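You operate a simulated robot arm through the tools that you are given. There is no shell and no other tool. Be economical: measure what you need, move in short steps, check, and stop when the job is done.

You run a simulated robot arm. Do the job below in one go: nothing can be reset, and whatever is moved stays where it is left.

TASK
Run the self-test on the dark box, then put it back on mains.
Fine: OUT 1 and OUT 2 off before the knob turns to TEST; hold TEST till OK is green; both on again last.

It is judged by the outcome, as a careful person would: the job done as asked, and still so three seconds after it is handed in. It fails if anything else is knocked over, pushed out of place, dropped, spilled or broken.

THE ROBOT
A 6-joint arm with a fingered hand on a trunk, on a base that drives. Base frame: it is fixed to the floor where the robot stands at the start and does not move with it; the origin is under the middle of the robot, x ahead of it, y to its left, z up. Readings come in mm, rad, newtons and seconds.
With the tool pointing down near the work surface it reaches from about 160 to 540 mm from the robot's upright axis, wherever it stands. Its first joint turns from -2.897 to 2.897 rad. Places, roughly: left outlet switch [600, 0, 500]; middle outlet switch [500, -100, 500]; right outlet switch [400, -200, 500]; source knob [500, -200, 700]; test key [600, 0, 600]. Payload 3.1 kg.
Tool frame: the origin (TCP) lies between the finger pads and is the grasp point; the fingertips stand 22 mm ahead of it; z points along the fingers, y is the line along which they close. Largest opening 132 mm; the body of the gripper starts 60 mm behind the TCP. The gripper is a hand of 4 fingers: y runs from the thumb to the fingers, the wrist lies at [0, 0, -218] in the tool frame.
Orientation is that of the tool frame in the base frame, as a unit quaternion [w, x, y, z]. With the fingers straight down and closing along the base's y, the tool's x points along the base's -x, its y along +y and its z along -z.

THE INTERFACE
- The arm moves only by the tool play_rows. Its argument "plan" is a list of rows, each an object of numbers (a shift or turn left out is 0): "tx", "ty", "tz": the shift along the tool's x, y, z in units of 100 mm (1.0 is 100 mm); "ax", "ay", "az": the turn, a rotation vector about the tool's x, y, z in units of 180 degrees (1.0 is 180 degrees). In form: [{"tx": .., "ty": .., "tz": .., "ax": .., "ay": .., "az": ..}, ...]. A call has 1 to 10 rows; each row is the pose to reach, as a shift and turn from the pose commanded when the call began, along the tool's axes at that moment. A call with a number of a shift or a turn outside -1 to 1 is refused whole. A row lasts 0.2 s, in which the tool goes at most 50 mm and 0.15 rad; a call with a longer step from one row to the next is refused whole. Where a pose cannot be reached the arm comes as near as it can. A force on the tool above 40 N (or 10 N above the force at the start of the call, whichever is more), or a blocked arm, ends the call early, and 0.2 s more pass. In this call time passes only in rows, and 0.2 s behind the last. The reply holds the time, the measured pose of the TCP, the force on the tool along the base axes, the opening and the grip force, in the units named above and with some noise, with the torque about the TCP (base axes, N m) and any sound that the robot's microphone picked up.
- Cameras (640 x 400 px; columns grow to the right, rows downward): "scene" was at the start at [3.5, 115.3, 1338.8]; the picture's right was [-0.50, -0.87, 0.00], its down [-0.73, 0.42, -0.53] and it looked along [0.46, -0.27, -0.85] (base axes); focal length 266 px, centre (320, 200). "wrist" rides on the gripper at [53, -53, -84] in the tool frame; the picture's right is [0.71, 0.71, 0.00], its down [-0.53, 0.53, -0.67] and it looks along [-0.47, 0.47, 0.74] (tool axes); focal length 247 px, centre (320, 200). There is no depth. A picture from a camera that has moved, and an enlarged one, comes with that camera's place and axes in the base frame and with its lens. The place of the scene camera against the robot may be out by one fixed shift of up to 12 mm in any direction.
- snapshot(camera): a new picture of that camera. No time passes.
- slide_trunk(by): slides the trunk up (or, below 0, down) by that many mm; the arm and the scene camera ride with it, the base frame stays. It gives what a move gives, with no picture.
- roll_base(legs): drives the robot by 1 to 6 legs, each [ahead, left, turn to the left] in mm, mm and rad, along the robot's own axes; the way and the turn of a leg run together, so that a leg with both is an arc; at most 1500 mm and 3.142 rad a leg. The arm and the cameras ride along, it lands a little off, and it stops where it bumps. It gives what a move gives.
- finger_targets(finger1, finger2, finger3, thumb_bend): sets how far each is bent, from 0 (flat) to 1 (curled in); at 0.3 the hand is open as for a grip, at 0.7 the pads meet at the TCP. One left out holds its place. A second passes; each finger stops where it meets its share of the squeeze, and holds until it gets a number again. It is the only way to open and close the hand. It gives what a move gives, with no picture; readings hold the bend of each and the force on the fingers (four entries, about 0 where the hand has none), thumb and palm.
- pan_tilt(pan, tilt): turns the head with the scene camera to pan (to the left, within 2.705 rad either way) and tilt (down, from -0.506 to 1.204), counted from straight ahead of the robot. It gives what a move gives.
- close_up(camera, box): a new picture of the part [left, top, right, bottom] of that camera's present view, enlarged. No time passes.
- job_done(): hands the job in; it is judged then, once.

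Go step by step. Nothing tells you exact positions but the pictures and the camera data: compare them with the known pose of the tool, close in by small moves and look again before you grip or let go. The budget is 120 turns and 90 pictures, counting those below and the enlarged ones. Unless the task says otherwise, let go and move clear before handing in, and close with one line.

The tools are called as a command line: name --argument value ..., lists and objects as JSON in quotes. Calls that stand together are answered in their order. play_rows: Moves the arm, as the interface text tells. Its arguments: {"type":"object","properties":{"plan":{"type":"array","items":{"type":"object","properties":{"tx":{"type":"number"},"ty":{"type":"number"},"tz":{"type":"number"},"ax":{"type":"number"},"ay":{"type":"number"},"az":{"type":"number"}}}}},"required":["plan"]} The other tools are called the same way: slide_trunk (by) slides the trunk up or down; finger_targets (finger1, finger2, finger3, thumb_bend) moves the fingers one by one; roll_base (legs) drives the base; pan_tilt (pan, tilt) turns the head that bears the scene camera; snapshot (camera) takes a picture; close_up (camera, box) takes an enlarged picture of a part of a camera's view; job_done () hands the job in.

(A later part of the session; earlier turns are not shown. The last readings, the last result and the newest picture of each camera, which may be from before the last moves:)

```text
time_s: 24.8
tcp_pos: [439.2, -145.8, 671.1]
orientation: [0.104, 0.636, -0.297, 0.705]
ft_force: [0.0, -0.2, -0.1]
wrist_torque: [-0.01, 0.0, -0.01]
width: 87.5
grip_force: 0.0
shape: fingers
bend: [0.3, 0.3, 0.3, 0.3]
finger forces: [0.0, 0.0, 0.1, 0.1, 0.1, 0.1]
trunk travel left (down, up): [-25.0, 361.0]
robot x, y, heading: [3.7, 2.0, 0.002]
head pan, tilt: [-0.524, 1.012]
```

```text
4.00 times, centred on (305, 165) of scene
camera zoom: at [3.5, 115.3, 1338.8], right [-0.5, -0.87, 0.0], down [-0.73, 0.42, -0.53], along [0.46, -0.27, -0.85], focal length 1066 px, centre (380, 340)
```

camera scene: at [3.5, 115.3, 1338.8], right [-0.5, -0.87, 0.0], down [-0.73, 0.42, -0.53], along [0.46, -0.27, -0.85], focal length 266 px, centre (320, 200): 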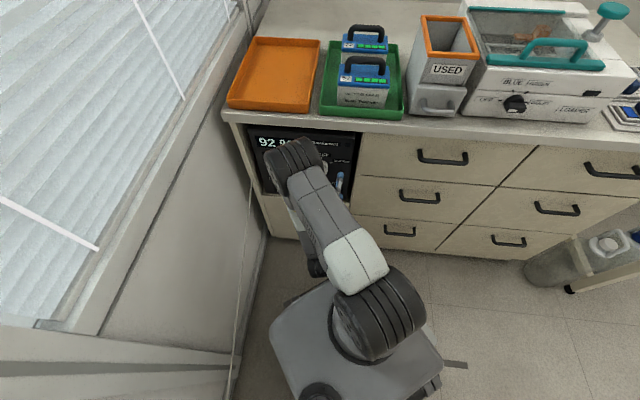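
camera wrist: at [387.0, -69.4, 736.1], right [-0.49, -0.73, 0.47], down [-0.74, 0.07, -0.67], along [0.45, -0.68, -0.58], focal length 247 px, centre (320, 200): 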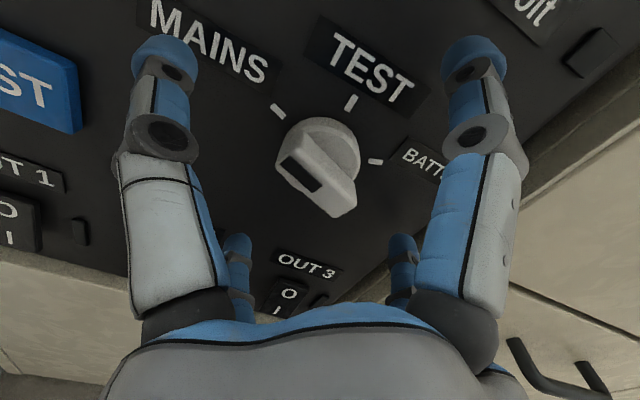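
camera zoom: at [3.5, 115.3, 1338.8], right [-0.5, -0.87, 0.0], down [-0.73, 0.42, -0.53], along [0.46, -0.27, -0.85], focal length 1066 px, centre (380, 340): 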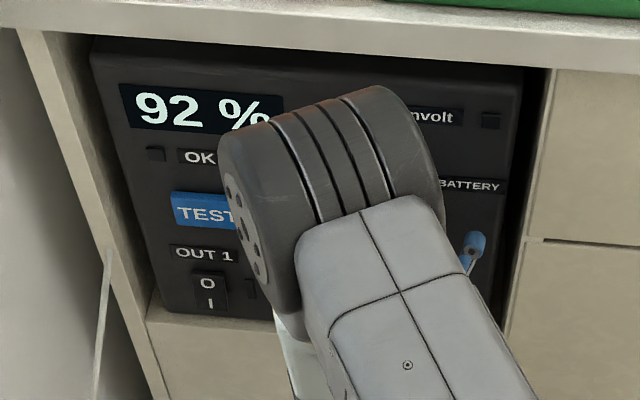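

The bar is centred on the tool axis with its front about 14 mm ahead of the TCP. I'll go 8 mm further and close fingers 1 and 3 on the flats.

play_rows --plan '[{"tz": 0.04}, {"tz": 0.08}]'

finger_targets --finger1 0.55 --finger3 0.55

snapshot --camera "wrist"

```text
time_s: 25.4
tcp_pos: [447.1, -149.1, 672.7]
orientation: [0.103, 0.635, -0.299, 0.705]
ft_force: [0.5, 0.6, 0.1]
wrist_torque: [-0.03, -0.02, -0.05]
width: 87.6
grip_force: 0.0
shape: fingers
bend: [0.3, 0.3, 0.3, 0.3]
finger forces: [0.0, 0.0, 0.0, 0.0, 0.0, 0.1]
trunk travel left (down, up): [-25.0, 361.0]
robot x, y, heading: [-2.1, -3.5, 0.002]
head pan, tilt: [-0.524, 1.012]
```

```text
time_s: 26.4
tcp_pos: [445.3, -148.1, 673.6]
orientation: [0.104, 0.636, -0.298, 0.705]
ft_force: [-17.5, 12.3, -1.3]
wrist_torque: [0.31, 0.51, 0.09]
width: 65.5
grip_force: 11.1
shape: fingers
bend: [0.53, 0.3, 0.5, 0.3]
finger forces: [5.0, 0.0, 17.1, 0.1, 0.0, 0.0]
trunk travel left (down, up): [-25.0, 361.0]
robot x, y, heading: [-0.1, -3.1, -0.001]
head pan, tilt: [-0.524, 1.012]
```

```text
53 pictures are left
camera wrist: at [392.4, -71.8, 736.9], right [-0.49, -0.73, 0.47], down [-0.74, 0.07, -0.66], along [0.45, -0.68, -0.58], focal length 247 px, centre (320, 200)
```

wrist: 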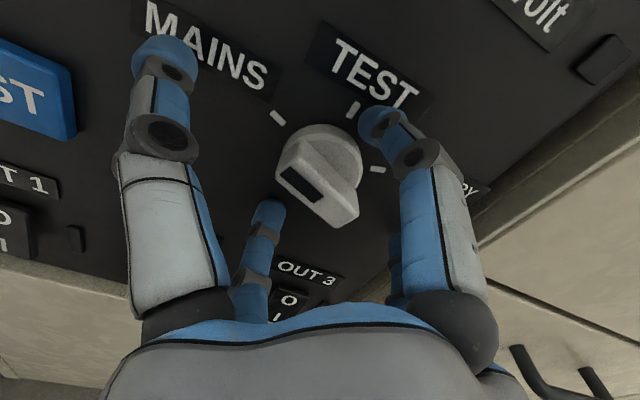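

The fingertips swing forward as they bend and touched the panel, so I'll back off 25 mm, pre-bend them, then come in again.

play_rows --plan '[{"tz": -0.12}, {"tz": -0.25}]'

finger_targets --finger1 0.58 --finger3 0.58

snapshot --camera "wrist"

close_up --camera "wrist" --box '[230, 70, 430, 260]'

```text
time_s: 27.0
tcp_pos: [426.1, -135.7, 671.8]
orientation: [0.104, 0.635, -0.298, 0.705]
ft_force: [-0.4, -0.3, -0.6]
wrist_torque: [-0.01, 0.05, 0.02]
width: 64.4
grip_force: 0.1
shape: fingers
bend: [0.55, 0.3, 0.55, 0.3]
finger forces: [0.0, 0.0, 0.0, 0.0, 0.0, 0.0]
trunk travel left (down, up): [-25.0, 361.0]
robot x, y, heading: [1.8, 2.1, -0.0]
head pan, tilt: [-0.524, 1.012]
```

```text
time_s: 28.0
tcp_pos: [424.9, -135.8, 672.1]
orientation: [0.103, 0.635, -0.298, 0.705]
ft_force: [-0.4, -0.1, -0.6]
wrist_torque: [-0.01, -0.01, -0.02]
width: 63.0
grip_force: 0.1
shape: fingers
bend: [0.57, 0.3, 0.57, 0.3]
finger forces: [0.0, 0.0, 0.0, 0.0, 0.0, 0.0]
trunk travel left (down, up): [-25.0, 361.0]
robot x, y, heading: [3.3, -0.9, -0.003]
head pan, tilt: [-0.524, 1.012]
```

```text
52 pictures are left
camera wrist: at [372.8, -59.2, 736.2], right [-0.49, -0.73, 0.47], down [-0.74, 0.07, -0.67], along [0.45, -0.68, -0.58], focal length 247 px, centre (320, 200)
```

wrist: 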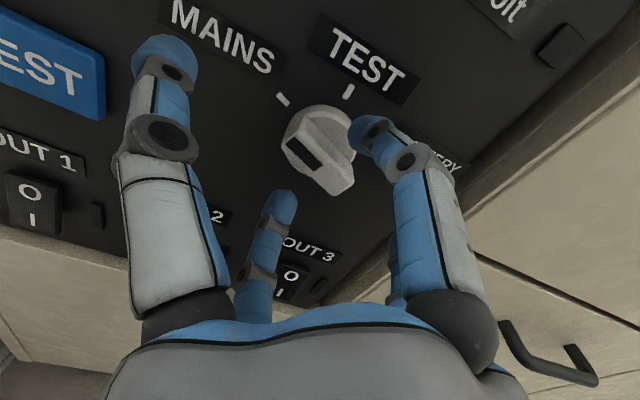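

```text
2.11 times, centred on (330, 165) of wrist
camera zoom: at [372.8, -59.2, 736.2], right [-0.49, -0.73, 0.47], down [-0.74, 0.07, -0.67], along [0.45, -0.68, -0.58], focal length 520 px, centre (299, 274)
```

zoom: 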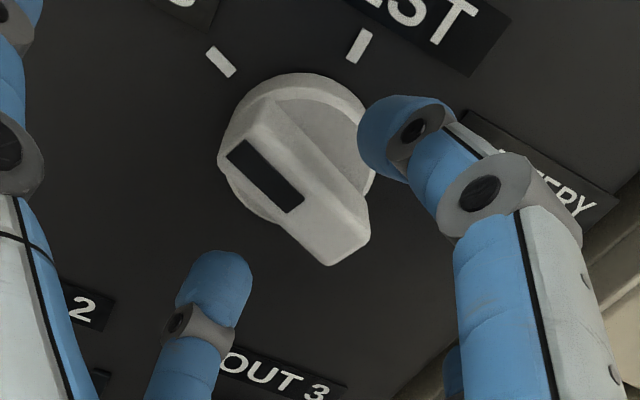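

The fingertips now straddle the bar with clearance. I'll advance 19 mm and close on the flats.

play_rows --plan '[{"tz": 0.07}, {"tz": 0.13}, {"tz": 0.19}]'

finger_targets --finger1 0.7 --finger3 0.7

close_up --camera "wrist" --box '[230, 70, 430, 260]'

```text
time_s: 28.8
tcp_pos: [441.2, -146.1, 672.1]
orientation: [0.105, 0.635, -0.299, 0.705]
ft_force: [-0.2, -0.4, 1.0]
wrist_torque: [-0.02, -0.02, 0.0]
width: 63.3
grip_force: 0.3
shape: fingers
bend: [0.56, 0.3, 0.57, 0.3]
finger forces: [0.7, 0.0, 0.0, 0.0, 0.0, 0.0]
trunk travel left (down, up): [-25.0, 361.0]
robot x, y, heading: [4.3, 3.0, 0.004]
head pan, tilt: [-0.524, 1.012]
```

```text
time_s: 29.8
tcp_pos: [440.1, -146.0, 671.1]
orientation: [0.104, 0.635, -0.299, 0.705]
ft_force: [0.1, -1.4, 1.0]
wrist_torque: [-0.01, -0.06, -0.07]
width: 63.0
grip_force: 8.1
shape: fingers
bend: [0.58, 0.3, 0.6, 0.3]
finger forces: [8.7, 0.0, 6.8, 0.0, 0.1, 0.0]
trunk travel left (down, up): [-25.0, 361.0]
robot x, y, heading: [3.2, 0.5, -0.001]
head pan, tilt: [-0.524, 1.012]
```

```text
2.11 times, centred on (330, 165) of wrist
camera zoom: at [388.3, -69.5, 737.2], right [-0.49, -0.73, 0.47], down [-0.74, 0.07, -0.67], along [0.45, -0.68, -0.58], focal length 520 px, centre (299, 274)
```

zoom: 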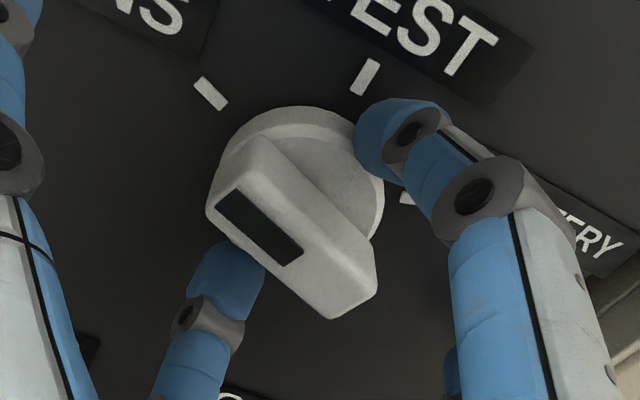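

They closed on the disc skirt rather than the bar. I'll open a little, back off 9 mm and close again on the bar.

finger_targets --finger1 0.55 --finger3 0.55

play_rows --plan '[{"tz": -0.05}, {"tz": -0.09}]'

finger_targets --finger1 0.7 --finger3 0.7

close_up --camera "wrist" --box '[230, 70, 430, 260]'

```text
time_s: 30.8
tcp_pos: [441.2, -145.6, 673.1]
orientation: [0.104, 0.635, -0.298, 0.705]
ft_force: [0.5, -0.4, -0.1]
wrist_torque: [-0.03, 0.03, -0.03]
width: 64.1
grip_force: 0.1
shape: fingers
bend: [0.55, 0.3, 0.55, 0.3]
finger forces: [0.1, 0.1, 0.0, 0.0, 0.0, 0.1]
trunk travel left (down, up): [-25.0, 361.0]
robot x, y, heading: [-0.0, -0.6, 0.002]
head pan, tilt: [-0.524, 1.012]
```

```text
time_s: 31.4
tcp_pos: [433.3, -141.7, 673.7]
orientation: [0.105, 0.635, -0.299, 0.705]
ft_force: [0.5, 0.6, -0.1]
wrist_torque: [-0.05, -0.01, 0.01]
width: 64.3
grip_force: 0.1
shape: fingers
bend: [0.55, 0.3, 0.55, 0.3]
finger forces: [0.0, 0.0, 0.0, 0.1, 0.0, 0.1]
trunk travel left (down, up): [-25.0, 361.0]
robot x, y, heading: [-0.3, 0.7, 0.005]
head pan, tilt: [-0.524, 1.012]
```

```text
time_s: 32.4
tcp_pos: [432.6, -141.2, 673.1]
orientation: [0.104, 0.635, -0.298, 0.705]
ft_force: [0.2, -0.3, 2.4]
wrist_torque: [0.01, 0.0, 0.0]
width: 59.1
grip_force: 2.7
shape: fingers
bend: [0.65, 0.3, 0.67, 0.3]
finger forces: [3.6, 0.0, 2.2, 0.0, 0.0, 0.0]
trunk travel left (down, up): [-25.0, 361.0]
robot x, y, heading: [0.6, 1.2, -0.001]
head pan, tilt: [-0.524, 1.012]
```

```text
2.11 times, centred on (330, 165) of wrist
camera zoom: at [381.3, -64.9, 737.3], right [-0.49, -0.73, 0.47], down [-0.74, 0.07, -0.67], along [0.45, -0.68, -0.58], focal length 520 px, centre (299, 274)
```

zoom: 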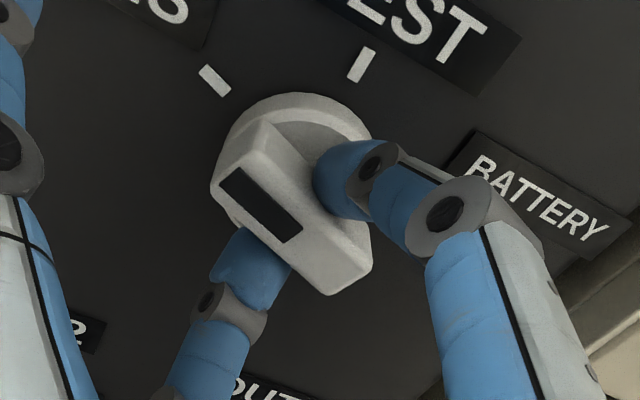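

The bar is now clamped between fingers 1 and 3. I'll firm the grip a little and turn clockwise toward TEST.

finger_targets --finger1 0.78 --finger3 0.78

play_rows --plan '[{"az": 0.04}, {"az": 0.08}, {"az": 0.12}, {"az": 0.16}, {"az": 0.2}, {"az": 0.24}, {"az": 0.28}, {"az": 0.32}, {"az": 0.36}]'

snapshot --camera "wrist"

close_up --camera "wrist" --box '[230, 70, 430, 260]'

```text
time_s: 33.4
tcp_pos: [434.3, -140.9, 672.5]
orientation: [0.104, 0.636, -0.298, 0.705]
ft_force: [4.8, -4.2, 1.6]
wrist_torque: [0.01, -0.01, 0.0]
width: 59.4
grip_force: 6.8
shape: fingers
bend: [0.64, 0.3, 0.72, 0.3]
finger forces: [8.1, 0.1, 6.3, 0.0, 0.1, 0.0]
trunk travel left (down, up): [-25.0, 361.0]
robot x, y, heading: [2.4, -1.4, -0.002]
head pan, tilt: [-0.524, 1.012]
```

```text
time_s: 35.4
tcp_pos: [435.0, -142.0, 673.1]
orientation: [-0.29, 0.376, -0.593, 0.65]
ft_force: [6.7, 1.1, 1.0]
wrist_torque: [-0.01, -0.01, 0.05]
width: 58.7
grip_force: 6.7
shape: fingers
bend: [0.65, 0.3, 0.64, 0.3]
finger forces: [5.3, 0.0, 9.2, 0.0, 0.0, 0.0]
trunk travel left (down, up): [-25.0, 361.0]
robot x, y, heading: [0.6, 2.1, -0.007]
head pan, tilt: [-0.524, 1.012]
```

```text
48 pictures are left
camera wrist: at [337.7, -131.5, 730.9], right [-0.44, -0.67, -0.6], down [-0.3, 0.73, -0.61], along [0.85, -0.08, -0.53], focal length 247 px, centre (320, 200)
```

wrist: 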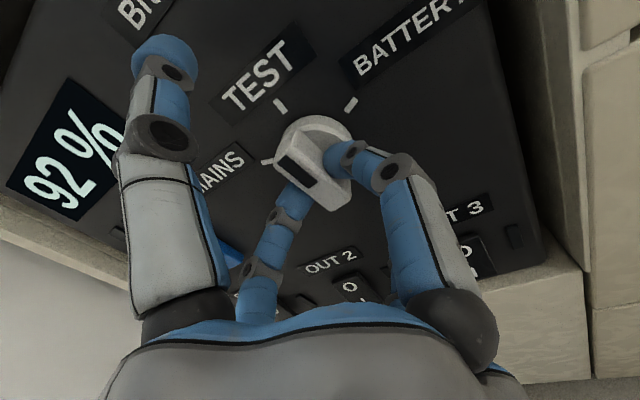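

```text
2.11 times, centred on (330, 165) of wrist
camera zoom: at [337.7, -131.5, 730.9], right [-0.44, -0.67, -0.6], down [-0.3, 0.73, -0.61], along [0.85, -0.08, -0.53], focal length 520 px, centre (299, 274)
```

zoom: 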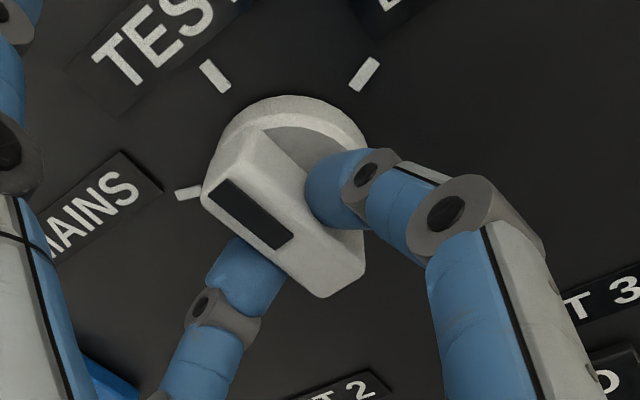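

The knob follows; TEST's tick is nearly where MAINS's was. I'll add about 4° and release to see it settle.

play_rows --plan '[{"az": 0.025}]'

finger_targets --finger1 0.55 --finger3 0.55

play_rows --plan '[{"tz": -0.3}, {"tz": -0.6}]'

close_up --camera "wrist" --box '[200, 30, 440, 230]'

```text
time_s: 35.8
tcp_pos: [433.4, -140.7, 672.5]
orientation: [-0.316, 0.353, -0.606, 0.639]
ft_force: [7.7, -0.6, 1.7]
wrist_torque: [-0.03, -0.03, 0.03]
width: 58.5
grip_force: 7.6
shape: fingers
bend: [0.66, 0.3, 0.63, 0.3]
finger forces: [5.0, 0.0, 9.1, 0.1, 0.0, 0.0]
trunk travel left (down, up): [-25.0, 361.0]
robot x, y, heading: [-3.5, 1.0, -0.0]
head pan, tilt: [-0.524, 1.012]
```

```text
time_s: 36.8
tcp_pos: [434.2, -141.2, 671.8]
orientation: [-0.316, 0.353, -0.606, 0.639]
ft_force: [-0.3, -0.3, -0.3]
wrist_torque: [0.05, 0.02, 0.0]
width: 64.1
grip_force: 0.1
shape: fingers
bend: [0.55, 0.3, 0.55, 0.3]
finger forces: [0.0, 0.1, 0.0, 0.0, 0.0, 0.0]
trunk travel left (down, up): [-25.0, 361.0]
robot x, y, heading: [-0.8, -0.5, -0.003]
head pan, tilt: [-0.524, 1.012]
```

```text
time_s: 37.4
tcp_pos: [380.9, -106.8, 671.0]
orientation: [-0.315, 0.353, -0.606, 0.64]
ft_force: [0.1, -0.4, -0.7]
wrist_torque: [0.04, 0.01, -0.01]
width: 64.2
grip_force: 0.0
shape: fingers
bend: [0.55, 0.3, 0.55, 0.3]
finger forces: [0.0, 0.0, 0.1, 0.0, 0.1, 0.1]
trunk travel left (down, up): [-25.0, 361.0]
robot x, y, heading: [-1.4, -1.3, -0.005]
head pan, tilt: [-0.524, 1.012]
```

```text
2.00 times, centred on (320, 130) of wrist
camera zoom: at [282.1, -101.5, 726.5], right [-0.41, -0.63, -0.66], down [-0.28, 0.77, -0.57], along [0.87, -0.05, -0.49], focal length 494 px, centre (320, 340)
```

zoom: 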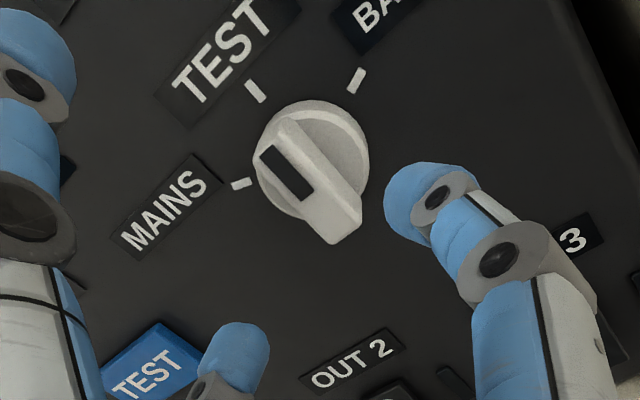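

The bar's mark now runs straight up to TEST. Next I'll curl fingers 1–3, leaving the thumb (now pointing up) as pointer, and move to just before the TEST key.

finger_targets --finger1 0.9 --finger2 0.9 --finger3 0.9 --thumb_bend 0.3

play_rows --plan '[{"tx": -0.3, "ty": 0.17, "tz": 0.1}, {"tx": -0.6, "ty": 0.34, "tz": 0.2}, {"tx": -0.9, "ty": 0.5, "tz": 0.3}]'

play_rows --plan '[{"tx": -0.27, "ty": 0.22, "tz": 0.08}, {"tx": -0.54, "ty": 0.43, "tz": 0.16}]'

snapshot --camera "wrist"

close_up --camera "scene" --box '[230, 115, 380, 215]'

```text
time_s: 38.4
tcp_pos: [382.4, -108.2, 672.1]
orientation: [-0.315, 0.352, -0.606, 0.64]
ft_force: [1.0, -0.7, -0.3]
wrist_torque: [-0.02, 0.0, 0.01]
width: 58.9
grip_force: 0.1
shape: fingers
bend: [0.87, 0.74, 0.87, 0.3]
finger forces: [0.0, 0.0, 0.0, 0.1, 0.1, 0.0]
trunk travel left (down, up): [-25.0, 361.0]
robot x, y, heading: [0.8, -1.5, -0.002]
head pan, tilt: [-0.524, 1.012]
```

```text
time_s: 39.2
tcp_pos: [457.5, -52.9, 614.5]
orientation: [-0.315, 0.353, -0.607, 0.639]
ft_force: [0.8, -0.8, 0.0]
wrist_torque: [0.01, 0.02, 0.0]
width: 59.1
grip_force: 0.0
shape: fingers
bend: [0.87, 0.74, 0.87, 0.3]
finger forces: [0.1, 0.0, 0.0, 0.1, 0.1, 0.0]
trunk travel left (down, up): [-25.0, 361.0]
robot x, y, heading: [2.2, -0.5, -0.002]
head pan, tilt: [-0.524, 1.012]
```

```text
time_s: 39.8
tcp_pos: [498.9, -20.1, 567.5]
orientation: [-0.315, 0.353, -0.607, 0.639]
ft_force: [-0.6, -0.8, -0.9]
wrist_torque: [0.01, -0.03, -0.03]
width: 58.8
grip_force: 0.1
shape: fingers
bend: [0.87, 0.74, 0.87, 0.3]
finger forces: [0.0, 0.0, 0.1, 0.0, 0.0, 0.0]
trunk travel left (down, up): [-25.0, 361.0]
robot x, y, heading: [-2.9, -1.2, 0.001]
head pan, tilt: [-0.524, 1.012]
```

```text
45 pictures are left
camera wrist: at [400.1, -16.1, 623.4], right [-0.41, -0.63, -0.66], down [-0.28, 0.77, -0.57], along [0.87, -0.05, -0.49], focal length 247 px, centre (320, 200)
```

wrist: 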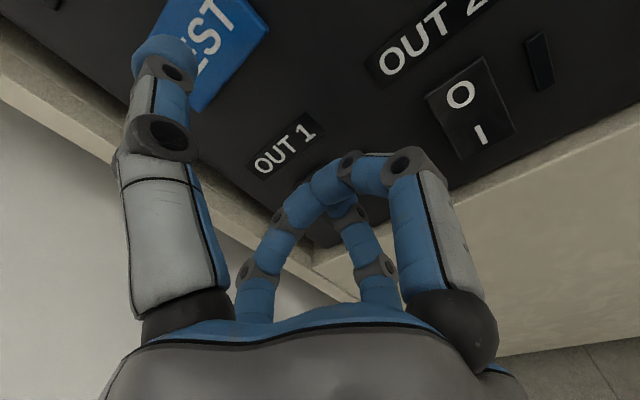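

```text
4.00 times, centred on (305, 165) of scene
camera zoom: at [3.6, 115.5, 1338.8], right [-0.5, -0.87, 0.0], down [-0.73, 0.42, -0.53], along [0.46, -0.27, -0.85], focal length 1066 px, centre (380, 340)
```

zoom: 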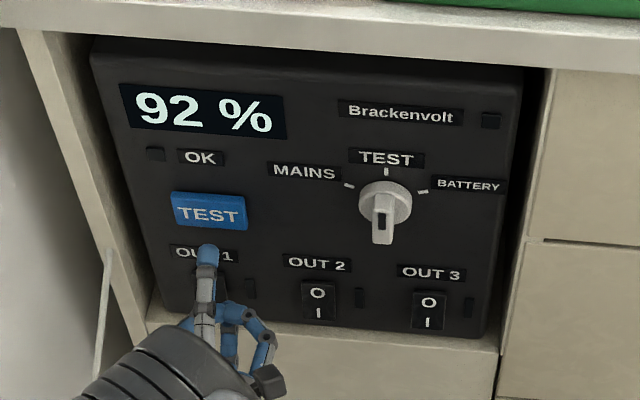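

The knob is at TEST with OUT 1 and OUT 2 off. The thumb is just under the TEST key; I'll raise 8 mm and press gently.

play_rows --plan '[{"ty": -0.08, "tz": 0.08}, {"ty": -0.08, "tz": 0.16}, {"ty": -0.08, "tz": 0.2}, {"ty": -0.08, "tz": 0.23}, {"ty": -0.08, "tz": 0.26}, {"ty": -0.08, "tz": 0.29}]'

close_up --camera "scene" --box '[230, 115, 380, 215]'

```text
time_s: 41.2
tcp_pos: [523.3, -34.9, 578.4]
orientation: [-0.315, 0.353, -0.606, 0.639]
ft_force: [0.0, -1.3, 0.3]
wrist_torque: [-0.01, 0.01, -0.03]
width: 58.9
grip_force: 0.0
shape: fingers
bend: [0.87, 0.74, 0.87, 0.3]
finger forces: [0.0, 0.0, 0.0, 0.0, 0.0, 0.0]
trunk travel left (down, up): [-25.0, 361.0]
robot x, y, heading: [-1.7, 0.5, -0.003]
head pan, tilt: [-0.524, 1.012]
```

```text
4.00 times, centred on (305, 165) of scene
camera zoom: at [3.5, 115.4, 1338.8], right [-0.5, -0.87, 0.0], down [-0.73, 0.42, -0.53], along [0.46, -0.27, -0.85], focal length 1066 px, centre (380, 340)
```

zoom: 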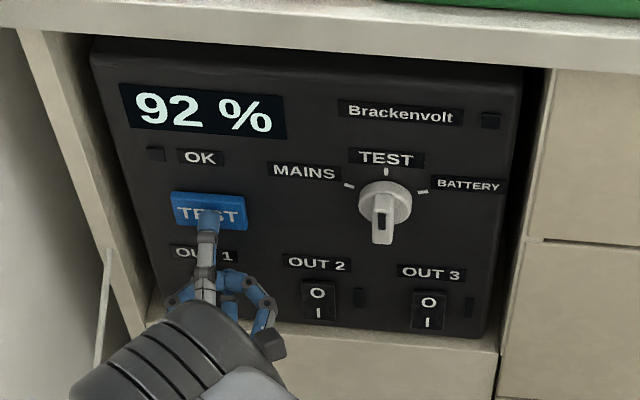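

The tip is right at the key but not touching yet. I'll press on and hold.

play_rows --plan '[{"tz": 0.02}, {"tz": 0.04}, {"tz": 0.06}, {"tz": 0.08}, {"tz": 0.1}, {"tz": 0.12}, {"tz": 0.12}, {"tz": 0.12}]'

close_up --camera "scene" --box '[230, 115, 380, 215]'

```text
time_s: 43.0
tcp_pos: [532.3, -41.2, 577.7]
orientation: [-0.315, 0.354, -0.607, 0.638]
ft_force: [-14.8, 8.7, -7.0]
wrist_torque: [-0.48, -0.77, 0.03]
width: 60.0
grip_force: 12.5
shape: fingers
bend: [0.87, 0.74, 0.87, 0.29]
finger forces: [0.0, 13.0, 0.0, 0.0, 13.2, 0.0]
trunk travel left (down, up): [-25.0, 361.0]
robot x, y, heading: [-0.5, -1.3, -0.002]
head pan, tilt: [-0.524, 1.012]
heard: click
```

```text
4.00 times, centred on (305, 165) of scene
camera zoom: at [2.5, 116.4, 1338.7], right [-0.5, -0.87, 0.0], down [-0.73, 0.42, -0.53], along [0.46, -0.27, -0.85], focal length 1066 px, centre (380, 340)
```

zoom: 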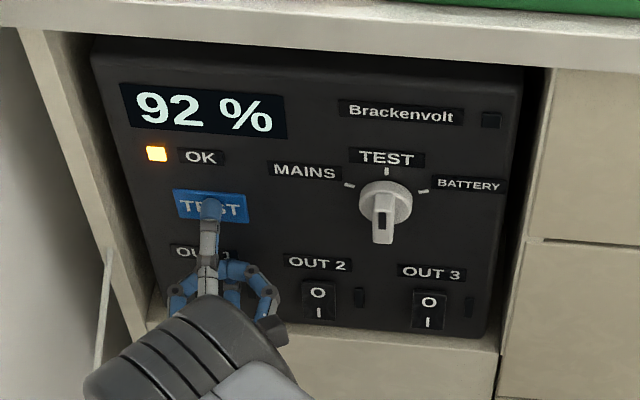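

OK is amber, so the test is running. I'll hold still.

play_rows --plan '[{"tz": 0}, {"tz": 0}, {"tz": 0}, {"tz": 0}, {"tz": 0}, {"tz": 0}, {"tz": 0}, {"tz": 0}, {"tz": 0}, {"tz": 0}]'

close_up --camera "scene" --box '[230, 115, 380, 215]'

```text
time_s: 45.2
tcp_pos: [533.1, -41.4, 578.5]
orientation: [-0.315, 0.354, -0.606, 0.639]
ft_force: [-17.6, 12.7, -7.9]
wrist_torque: [-0.54, -0.77, 0.03]
width: 59.8
grip_force: 16.8
shape: fingers
bend: [0.87, 0.74, 0.87, 0.29]
finger forces: [0.1, 18.0, 0.0, 0.0, 14.9, 0.0]
trunk travel left (down, up): [-25.0, 361.0]
robot x, y, heading: [0.1, 0.7, 0.002]
head pan, tilt: [-0.524, 1.012]
```

```text
4.00 times, centred on (305, 165) of scene
camera zoom: at [2.5, 116.7, 1338.7], right [-0.5, -0.87, 0.0], down [-0.73, 0.42, -0.53], along [0.46, -0.27, -0.85], focal length 1066 px, centre (380, 340)
```

zoom: 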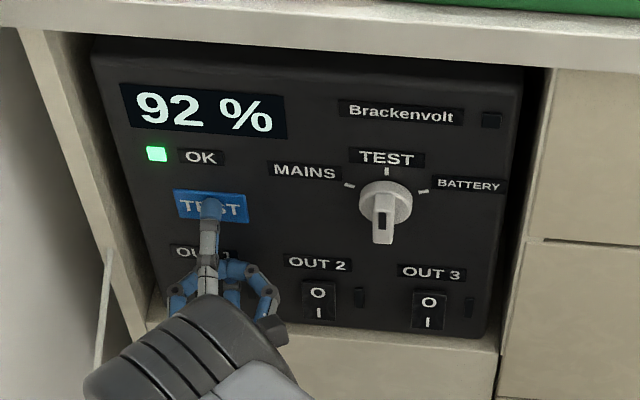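

OK is green. I'll release the key and retrace to the pose in front of the knob.

play_rows --plan '[{"tz": -0.25}, {"tz": -0.5}, {"tx": 0.3, "ty": -0.2, "tz": -0.6}, {"tx": 0.6, "ty": -0.4, "tz": -0.7}, {"tx": 0.9, "ty": -0.6, "tz": -0.8}]'

play_rows --plan '[{"tx": 0.27, "ty": -0.125, "tz": -0.035}, {"tx": 0.54, "ty": -0.25, "tz": -0.07}]'

finger_targets --finger1 0.55 --finger2 0.3 --finger3 0.55 --thumb_bend 0.3

close_up --camera "wrist" --box '[200, 30, 440, 230]'

close_up --camera "scene" --box '[230, 115, 380, 215]'

```text
time_s: 46.4
tcp_pos: [416.1, -69.0, 644.2]
orientation: [-0.315, 0.352, -0.607, 0.639]
ft_force: [0.5, 0.0, -0.1]
wrist_torque: [0.01, 0.02, 0.02]
width: 58.6
grip_force: 0.1
shape: fingers
bend: [0.87, 0.74, 0.87, 0.3]
finger forces: [0.0, 0.0, 0.1, 0.1, 0.0, 0.0]
trunk travel left (down, up): [-25.0, 361.0]
robot x, y, heading: [-3.7, -0.7, -0.001]
head pan, tilt: [-0.524, 1.012]
```

```text
time_s: 47.0
tcp_pos: [382.0, -108.2, 672.5]
orientation: [-0.315, 0.352, -0.607, 0.639]
ft_force: [0.8, -0.5, -1.0]
wrist_torque: [0.03, -0.02, 0.0]
width: 58.8
grip_force: 0.1
shape: fingers
bend: [0.87, 0.74, 0.87, 0.3]
finger forces: [0.0, 0.1, 0.0, 0.0, 0.0, 0.0]
trunk travel left (down, up): [-25.0, 361.0]
robot x, y, heading: [0.1, 0.4, 0.003]
head pan, tilt: [-0.524, 1.012]
```

```text
time_s: 48.0
tcp_pos: [381.7, -108.4, 672.9]
orientation: [-0.315, 0.353, -0.606, 0.639]
ft_force: [-0.7, 0.2, 0.0]
wrist_torque: [0.01, -0.01, -0.01]
width: 64.2
grip_force: 0.0
shape: fingers
bend: [0.55, 0.3, 0.55, 0.3]
finger forces: [0.0, 0.0, 0.1, 0.1, 0.1, 0.0]
trunk travel left (down, up): [-25.0, 361.0]
robot x, y, heading: [1.2, -1.1, -0.0]
head pan, tilt: [-0.524, 1.012]
```

```text
2.00 times, centred on (320, 130) of wrist
camera zoom: at [282.6, -103.1, 727.3], right [-0.41, -0.63, -0.66], down [-0.28, 0.77, -0.57], along [0.87, -0.05, -0.49], focal length 494 px, centre (320, 340)
```

zoom: 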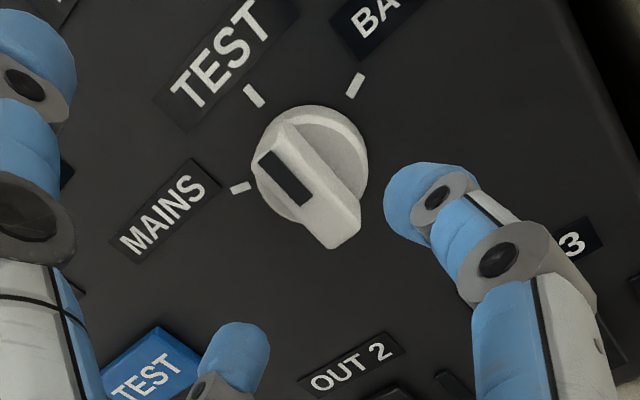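

```text
4.00 times, centred on (305, 165) of scene
camera zoom: at [3.5, 115.3, 1338.8], right [-0.5, -0.87, 0.0], down [-0.73, 0.42, -0.53], along [0.46, -0.27, -0.85], focal length 1066 px, centre (380, 340)
```

zoom: 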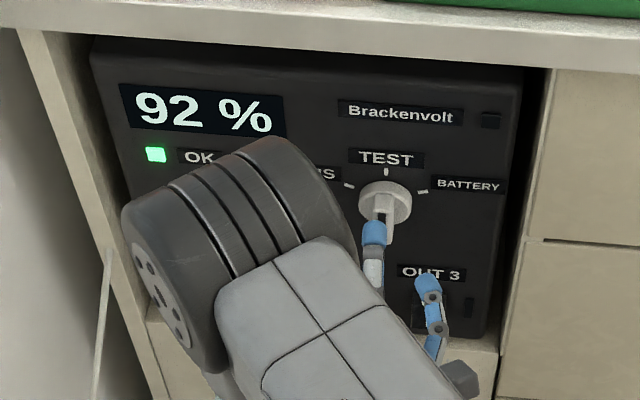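

OK stays green with the key released. I'll advance, grip the bar and turn it back to MAINS.

play_rows --plan '[{"tz": 0.2}, {"tz": 0.4}, {"tz": 0.6}]'

finger_targets --finger1 0.78 --finger3 0.78

play_rows --plan '[{"az": -0.04}, {"az": -0.08}, {"az": -0.12}, {"az": -0.16}, {"az": -0.2}, {"az": -0.24}, {"az": -0.28}, {"az": -0.32}, {"az": -0.36}, {"az": -0.39}]'

close_up --camera "wrist" --box '[230, 70, 430, 260]'

```text
time_s: 48.8
tcp_pos: [434.1, -141.3, 673.0]
orientation: [-0.315, 0.352, -0.607, 0.639]
ft_force: [0.9, 0.2, -0.3]
wrist_torque: [-0.02, -0.04, -0.01]
width: 64.1
grip_force: 0.0
shape: fingers
bend: [0.55, 0.3, 0.55, 0.3]
finger forces: [0.0, 0.0, 0.0, 0.1, 0.0, 0.0]
trunk travel left (down, up): [-25.0, 361.0]
robot x, y, heading: [0.1, -1.7, -0.001]
head pan, tilt: [-0.524, 1.012]
```

```text
time_s: 49.8
tcp_pos: [433.1, -141.3, 672.5]
orientation: [-0.316, 0.353, -0.606, 0.639]
ft_force: [6.6, -2.1, 1.4]
wrist_torque: [0.0, -0.02, 0.0]
width: 58.3
grip_force: 7.0
shape: fingers
bend: [0.72, 0.3, 0.64, 0.3]
finger forces: [6.1, 0.0, 8.0, 0.0, 0.1, 0.1]
trunk travel left (down, up): [-25.0, 361.0]
robot x, y, heading: [-0.8, 0.1, 0.001]
head pan, tilt: [-0.524, 1.012]
```

```text
time_s: 52.0
tcp_pos: [433.7, -141.4, 672.0]
orientation: [0.11, 0.637, -0.293, 0.704]
ft_force: [1.9, -5.8, 4.9]
wrist_torque: [0.0, -0.07, -0.05]
width: 59.2
grip_force: 7.3
shape: fingers
bend: [0.62, 0.3, 0.66, 0.3]
finger forces: [10.6, 0.0, 4.7, 0.1, 0.1, 0.0]
trunk travel left (down, up): [-25.0, 361.0]
robot x, y, heading: [-2.3, -1.3, -0.002]
head pan, tilt: [-0.524, 1.012]
```

```text
2.11 times, centred on (330, 165) of wrist
camera zoom: at [381.5, -63.6, 735.9], right [-0.49, -0.72, 0.49], down [-0.75, 0.06, -0.66], along [0.45, -0.69, -0.57], focal length 520 px, centre (299, 274)
```

zoom: 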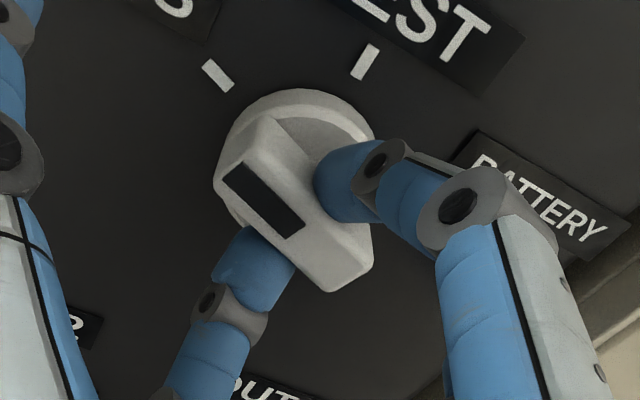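

It's back within a degree or two of MAINS. I'll nudge 2° more, release, back off and check.

play_rows --plan '[{"az": -0.012}, {"az": -0.012}]'

finger_targets --finger1 0.55 --finger3 0.55

play_rows --plan '[{"tz": -0.3}, {"tz": -0.6}]'

close_up --camera "wrist" --box '[200, 30, 440, 230]'

```text
time_s: 52.6
tcp_pos: [434.0, -141.1, 671.6]
orientation: [0.123, 0.643, -0.281, 0.702]
ft_force: [1.4, -4.0, 5.3]
wrist_torque: [-0.04, -0.09, -0.05]
width: 59.1
grip_force: 7.5
shape: fingers
bend: [0.62, 0.3, 0.66, 0.3]
finger forces: [11.0, 0.0, 4.6, 0.1, 0.0, 0.0]
trunk travel left (down, up): [-25.0, 361.0]
robot x, y, heading: [0.3, 1.9, 0.0]
head pan, tilt: [-0.524, 1.012]
```

```text
time_s: 53.6
tcp_pos: [434.2, -139.5, 671.7]
orientation: [0.123, 0.643, -0.282, 0.702]
ft_force: [1.4, -0.4, -0.3]
wrist_torque: [0.04, -0.01, 0.01]
width: 64.3
grip_force: 0.0
shape: fingers
bend: [0.55, 0.3, 0.55, 0.3]
finger forces: [0.0, 0.0, 0.0, 0.0, 0.1, 0.1]
trunk travel left (down, up): [-25.0, 361.0]
robot x, y, heading: [0.1, -0.8, 0.006]
head pan, tilt: [-0.524, 1.012]
```

```text
time_s: 54.2
tcp_pos: [384.4, -107.4, 671.8]
orientation: [0.123, 0.643, -0.281, 0.702]
ft_force: [0.9, 0.2, 0.5]
wrist_torque: [0.01, 0.02, 0.02]
width: 64.0
grip_force: 0.1
shape: fingers
bend: [0.55, 0.3, 0.55, 0.3]
finger forces: [0.0, 0.0, 0.1, 0.0, 0.0, 0.1]
trunk travel left (down, up): [-25.0, 361.0]
robot x, y, heading: [-0.2, -2.6, 0.006]
head pan, tilt: [-0.524, 1.012]
```

```text
2.00 times, centred on (320, 130) of wrist
camera zoom: at [332.2, -28.3, 734.5], right [-0.48, -0.71, 0.52], down [-0.76, 0.04, -0.65], along [0.44, -0.71, -0.56], focal length 494 px, centre (320, 340)
```

zoom: 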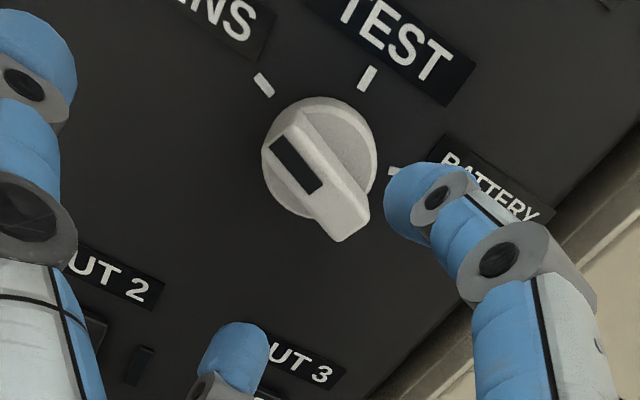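

The bar points at MAINS again as at the start. Now I'll roll back to the earlier switch-pressing roll, curl the fingers, and set the thumb slightly more bent so its tip stands further forward.

play_rows --plan '[{"az": 0.04, "tz": -0.05}, {"az": 0.08, "tz": -0.1}, {"az": 0.12, "tz": -0.1}, {"az": 0.154, "tz": -0.1}]'

finger_targets --finger1 0.9 --finger2 0.9 --finger3 0.9 --thumb_bend 0.42

snapshot --camera "wrist"

```text
time_s: 55.2
tcp_pos: [375.9, -101.2, 671.9]
orientation: [-0.049, 0.557, -0.427, 0.711]
ft_force: [0.8, -0.4, 0.3]
wrist_torque: [0.02, -0.03, -0.01]
width: 63.9
grip_force: 0.1
shape: fingers
bend: [0.55, 0.3, 0.55, 0.3]
finger forces: [0.1, 0.1, 0.1, 0.0, 0.0, 0.0]
trunk travel left (down, up): [-25.0, 361.0]
robot x, y, heading: [4.3, -0.8, 0.003]
head pan, tilt: [-0.524, 1.012]
```

```text
time_s: 56.2
tcp_pos: [376.5, -102.6, 670.3]
orientation: [-0.048, 0.557, -0.427, 0.711]
ft_force: [0.1, 0.4, -0.1]
wrist_torque: [0.02, -0.01, 0.01]
width: 41.3
grip_force: 0.1
shape: fingers
bend: [0.87, 0.74, 0.87, 0.42]
finger forces: [0.1, 0.1, 0.1, 0.0, 0.0, 0.1]
trunk travel left (down, up): [-25.0, 361.0]
robot x, y, heading: [1.9, -1.9, 0.001]
head pan, tilt: [-0.524, 1.012]
```

```text
36 pictures are left
camera wrist: at [305.8, -51.3, 744.7], right [-0.55, -0.83, 0.06], down [-0.57, 0.32, -0.75], along [0.6, -0.45, -0.66], focal length 247 px, centre (320, 200)
```

wrist: 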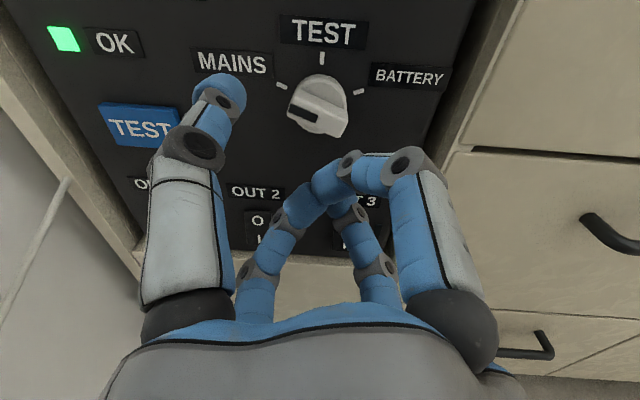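

OK is still green and the knob is at MAINS. The thumb tip now sits about 59 mm off-axis and 30 mm ahead. I'll go down to OUT 1's "I" half.

play_rows --plan '[{"tx": -0.25, "ty": 0.05, "tz": 0.05}, {"tx": -0.5, "ty": 0.1, "tz": 0.1}, {"tx": -0.733, "ty": 0.142, "tz": 0.15}]'

play_rows --plan '[{"tx": -0.25, "ty": 0.05, "tz": 0.05}, {"tx": -0.5, "ty": 0.1, "tz": 0.1}, {"tx": -0.733, "ty": 0.142, "tz": 0.15}]'

play_rows --plan '[{"tx": -0.25, "ty": 0.05, "tz": 0.02}, {"tx": -0.5, "ty": 0.1, "tz": 0.04}, {"tx": -0.733, "ty": 0.142, "tz": 0.06}]'

snapshot --camera "wrist"

close_up --camera "scene" --box '[230, 140, 350, 215]'

```text
time_s: 57.0
tcp_pos: [409.0, -80.0, 607.5]
orientation: [-0.048, 0.557, -0.427, 0.711]
ft_force: [0.3, -0.2, -0.4]
wrist_torque: [-0.01, 0.02, 0.04]
width: 41.4
grip_force: 0.0
shape: fingers
bend: [0.87, 0.74, 0.87, 0.42]
finger forces: [0.0, 0.1, 0.1, 0.1, 0.0, 0.1]
trunk travel left (down, up): [-25.0, 361.0]
robot x, y, heading: [4.3, 3.1, 0.001]
head pan, tilt: [-0.524, 1.012]
```

```text
time_s: 57.8
tcp_pos: [442.7, -55.0, 542.4]
orientation: [-0.049, 0.557, -0.426, 0.711]
ft_force: [0.0, -0.4, -0.2]
wrist_torque: [0.03, -0.01, -0.01]
width: 40.8
grip_force: 0.0
shape: fingers
bend: [0.87, 0.74, 0.87, 0.42]
finger forces: [0.0, 0.0, 0.1, 0.1, 0.0, 0.0]
trunk travel left (down, up): [-25.0, 361.0]
robot x, y, heading: [0.8, 0.2, 0.006]
head pan, tilt: [-0.524, 1.012]
```

```text
time_s: 58.6
tcp_pos: [470.4, -28.5, 476.5]
orientation: [-0.047, 0.556, -0.429, 0.71]
ft_force: [0.1, -0.1, -0.5]
wrist_torque: [-0.01, 0.0, 0.01]
width: 41.4
grip_force: 0.1
shape: fingers
bend: [0.87, 0.74, 0.87, 0.42]
finger forces: [0.0, 0.0, 0.1, 0.0, 0.0, 0.0]
trunk travel left (down, up): [-25.0, 361.0]
robot x, y, heading: [0.3, -1.7, 0.002]
head pan, tilt: [-0.524, 1.012]
```

```text
35 pictures are left
camera wrist: at [400.6, 21.5, 551.1], right [-0.55, -0.83, 0.06], down [-0.57, 0.32, -0.75], along [0.6, -0.45, -0.66], focal length 247 px, centre (320, 200)
```

wrist: 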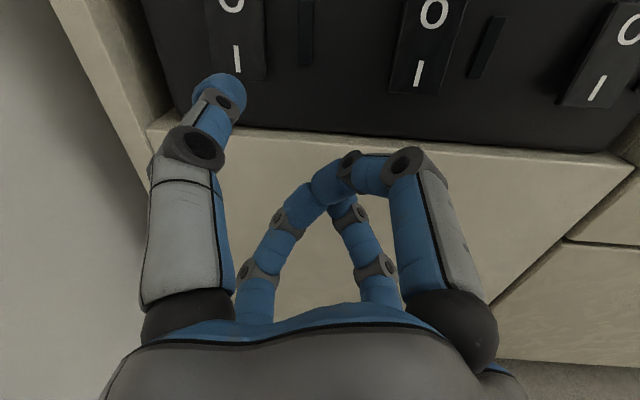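

```text
5.33 times, centred on (290, 178) of scene
camera zoom: at [3.5, 115.4, 1338.8], right [-0.5, -0.87, 0.0], down [-0.73, 0.42, -0.53], along [0.46, -0.27, -0.85], focal length 1421 px, centre (480, 320)
```

zoom: 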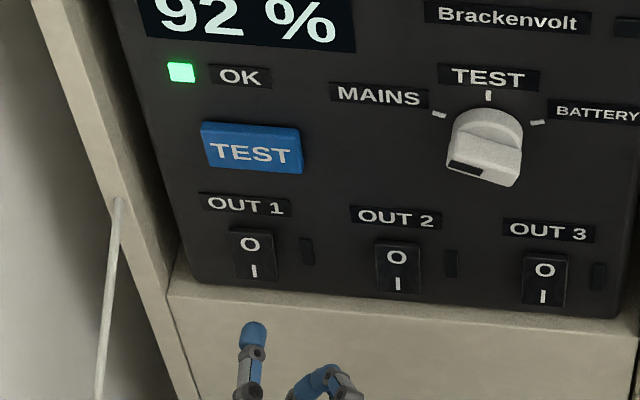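

The thumb is lined up with "I" of OUT 1, about 30 mm short. I'll press, rising 2–3 mm.

play_rows --plan '[{"tx": 0.02, "ty": -0.02, "tz": 0.1}, {"tx": 0.02, "ty": -0.02, "tz": 0.2}, {"tx": 0.02, "ty": -0.02, "tz": 0.25}, {"tx": 0.02, "ty": -0.02, "tz": 0.28}, {"tx": 0.02, "ty": -0.02, "tz": 0.31}, {"tx": 0.02, "ty": -0.02, "tz": 0.34}, {"tx": 0.02, "ty": -0.02, "tz": 0.37}]'

close_up --camera "scene" --box '[230, 140, 350, 215]'

```text
time_s: 60.2
tcp_pos: [499.6, -49.3, 483.8]
orientation: [-0.048, 0.557, -0.428, 0.71]
ft_force: [-0.4, -0.3, 0.2]
wrist_torque: [-0.03, 0.01, 0.02]
width: 41.0
grip_force: 0.1
shape: fingers
bend: [0.87, 0.74, 0.87, 0.42]
finger forces: [0.0, 0.0, 0.1, 0.1, 0.0, 0.0]
trunk travel left (down, up): [-25.0, 361.0]
robot x, y, heading: [0.5, 1.7, -0.001]
head pan, tilt: [-0.524, 1.012]
```

```text
5.33 times, centred on (290, 178) of scene
camera zoom: at [3.5, 115.4, 1338.8], right [-0.5, -0.87, 0.0], down [-0.73, 0.42, -0.53], along [0.46, -0.27, -0.85], focal length 1421 px, centre (480, 320)
```

zoom: 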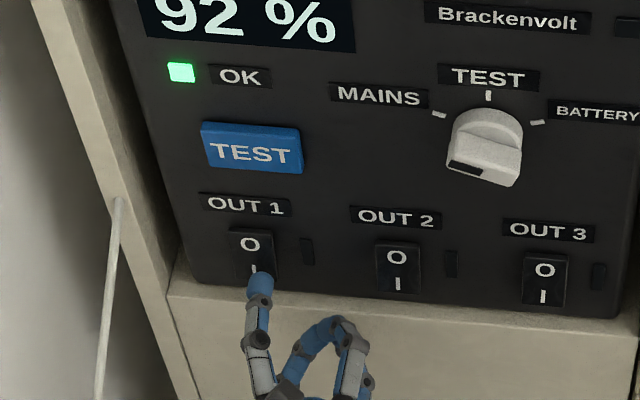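

Nearly touching. I'll keep pressing in small steps.

play_rows --plan '[{"tz": 0.03}, {"tz": 0.06}, {"tz": 0.09}, {"tz": 0.12}, {"tz": 0.14}]'

close_up --camera "scene" --box '[230, 140, 350, 215]'

```text
time_s: 61.2
tcp_pos: [506.5, -54.8, 482.2]
orientation: [-0.047, 0.562, -0.426, 0.707]
ft_force: [-8.7, 4.4, -0.3]
wrist_torque: [-0.16, -0.35, 0.37]
width: 43.1
grip_force: 5.0
shape: fingers
bend: [0.87, 0.74, 0.87, 0.41]
finger forces: [0.0, 0.0, 0.0, 0.0, 9.4, 0.0]
out of reach, approached as far as the arm can: row 2, 3, 4, 5
trunk travel left (down, up): [-25.0, 361.0]
robot x, y, heading: [-3.1, 0.6, 0.002]
head pan, tilt: [-0.524, 1.012]
stopped in row 5: the force on the tool passed its limit (the readings are from after the stop); the commanded pose is now the measured one
```

```text
5.33 times, centred on (290, 178) of scene
camera zoom: at [2.3, 115.8, 1338.8], right [-0.5, -0.87, 0.0], down [-0.73, 0.42, -0.53], along [0.46, -0.26, -0.85], focal length 1421 px, centre (480, 320)
```

zoom: 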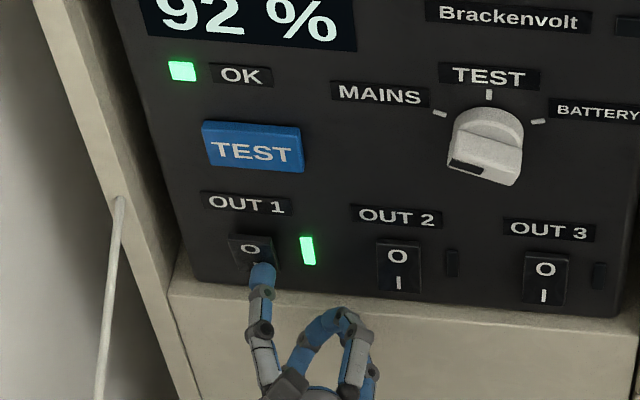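

OUT 1 is on. I'll back off, shift right to OUT 2 and look.

play_rows --plan '[{"tz": -0.25}, {"tz": -0.5}, {"tx": 0.16, "ty": 0.18, "tz": -0.5}, {"tx": 0.32, "ty": 0.365, "tz": -0.5}, {"tx": 0.48, "ty": 0.55, "tz": -0.5}, {"tx": 0.63, "ty": 0.735, "tz": -0.5}]'

snapshot --camera "wrist"

close_up --camera "scene" --box '[230, 140, 350, 215]'

```text
time_s: 62.6
tcp_pos: [413.3, -108.5, 481.8]
orientation: [-0.048, 0.561, -0.426, 0.708]
ft_force: [0.3, 0.0, -0.1]
wrist_torque: [0.0, 0.0, 0.03]
width: 41.5
grip_force: 0.0
shape: fingers
bend: [0.87, 0.74, 0.87, 0.42]
finger forces: [0.1, 0.1, 0.1, 0.1, 0.1, 0.1]
trunk travel left (down, up): [-25.0, 361.0]
robot x, y, heading: [0.2, -2.1, -0.002]
head pan, tilt: [-0.524, 1.012]
```

```text
31 pictures are left
camera wrist: at [343.2, -58.1, 555.6], right [-0.55, -0.83, 0.07], down [-0.58, 0.32, -0.75], along [0.6, -0.45, -0.66], focal length 247 px, centre (320, 200)
```

wrist: 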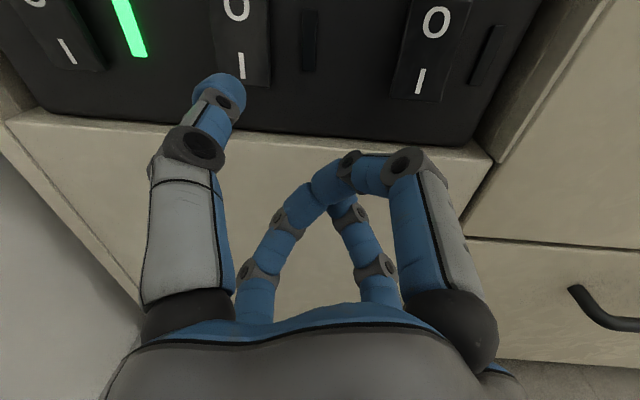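

```text
5.33 times, centred on (290, 178) of scene
camera zoom: at [2.8, 115.5, 1338.8], right [-0.5, -0.87, 0.0], down [-0.73, 0.42, -0.53], along [0.46, -0.26, -0.85], focal length 1421 px, centre (480, 320)
```

zoom: 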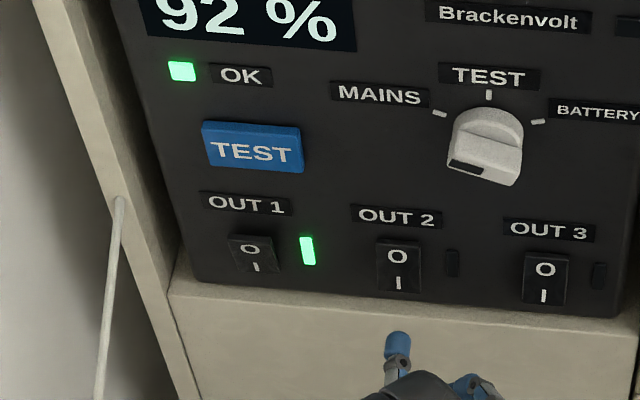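

The thumb is in line with "I" of OUT 2; pressing.

play_rows --plan '[{"tz": 0.15}, {"tz": 0.28}, {"tz": 0.34}, {"tz": 0.37}, {"tz": 0.4}, {"tz": 0.43}, {"tz": 0.46}]'

close_up --camera "scene" --box '[230, 140, 350, 215]'

```text
time_s: 64.2
tcp_pos: [448.0, -134.2, 481.0]
orientation: [-0.048, 0.562, -0.426, 0.708]
ft_force: [-17.2, 7.8, -0.2]
wrist_torque: [-0.32, -0.67, 0.72]
width: 42.3
grip_force: 9.4
shape: fingers
bend: [0.87, 0.74, 0.87, 0.42]
finger forces: [0.0, 0.1, 0.0, 0.0, 18.6, 0.0]
trunk travel left (down, up): [-25.0, 361.0]
robot x, y, heading: [-0.2, 3.0, -0.0]
head pan, tilt: [-0.524, 1.012]
```

```text
5.33 times, centred on (290, 178) of scene
camera zoom: at [1.2, 116.4, 1338.7], right [-0.5, -0.87, 0.0], down [-0.73, 0.42, -0.53], along [0.46, -0.26, -0.85], focal length 1421 px, centre (480, 320)
```

zoom: 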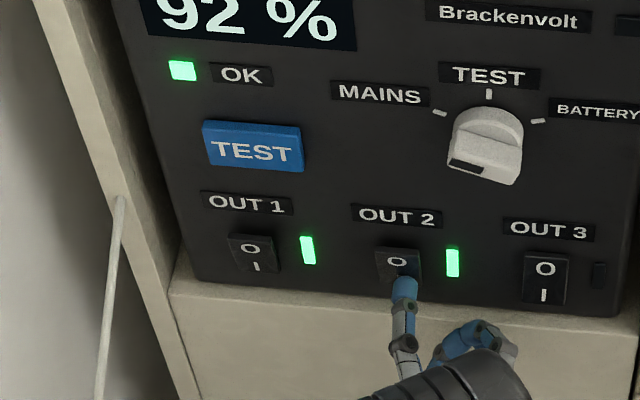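

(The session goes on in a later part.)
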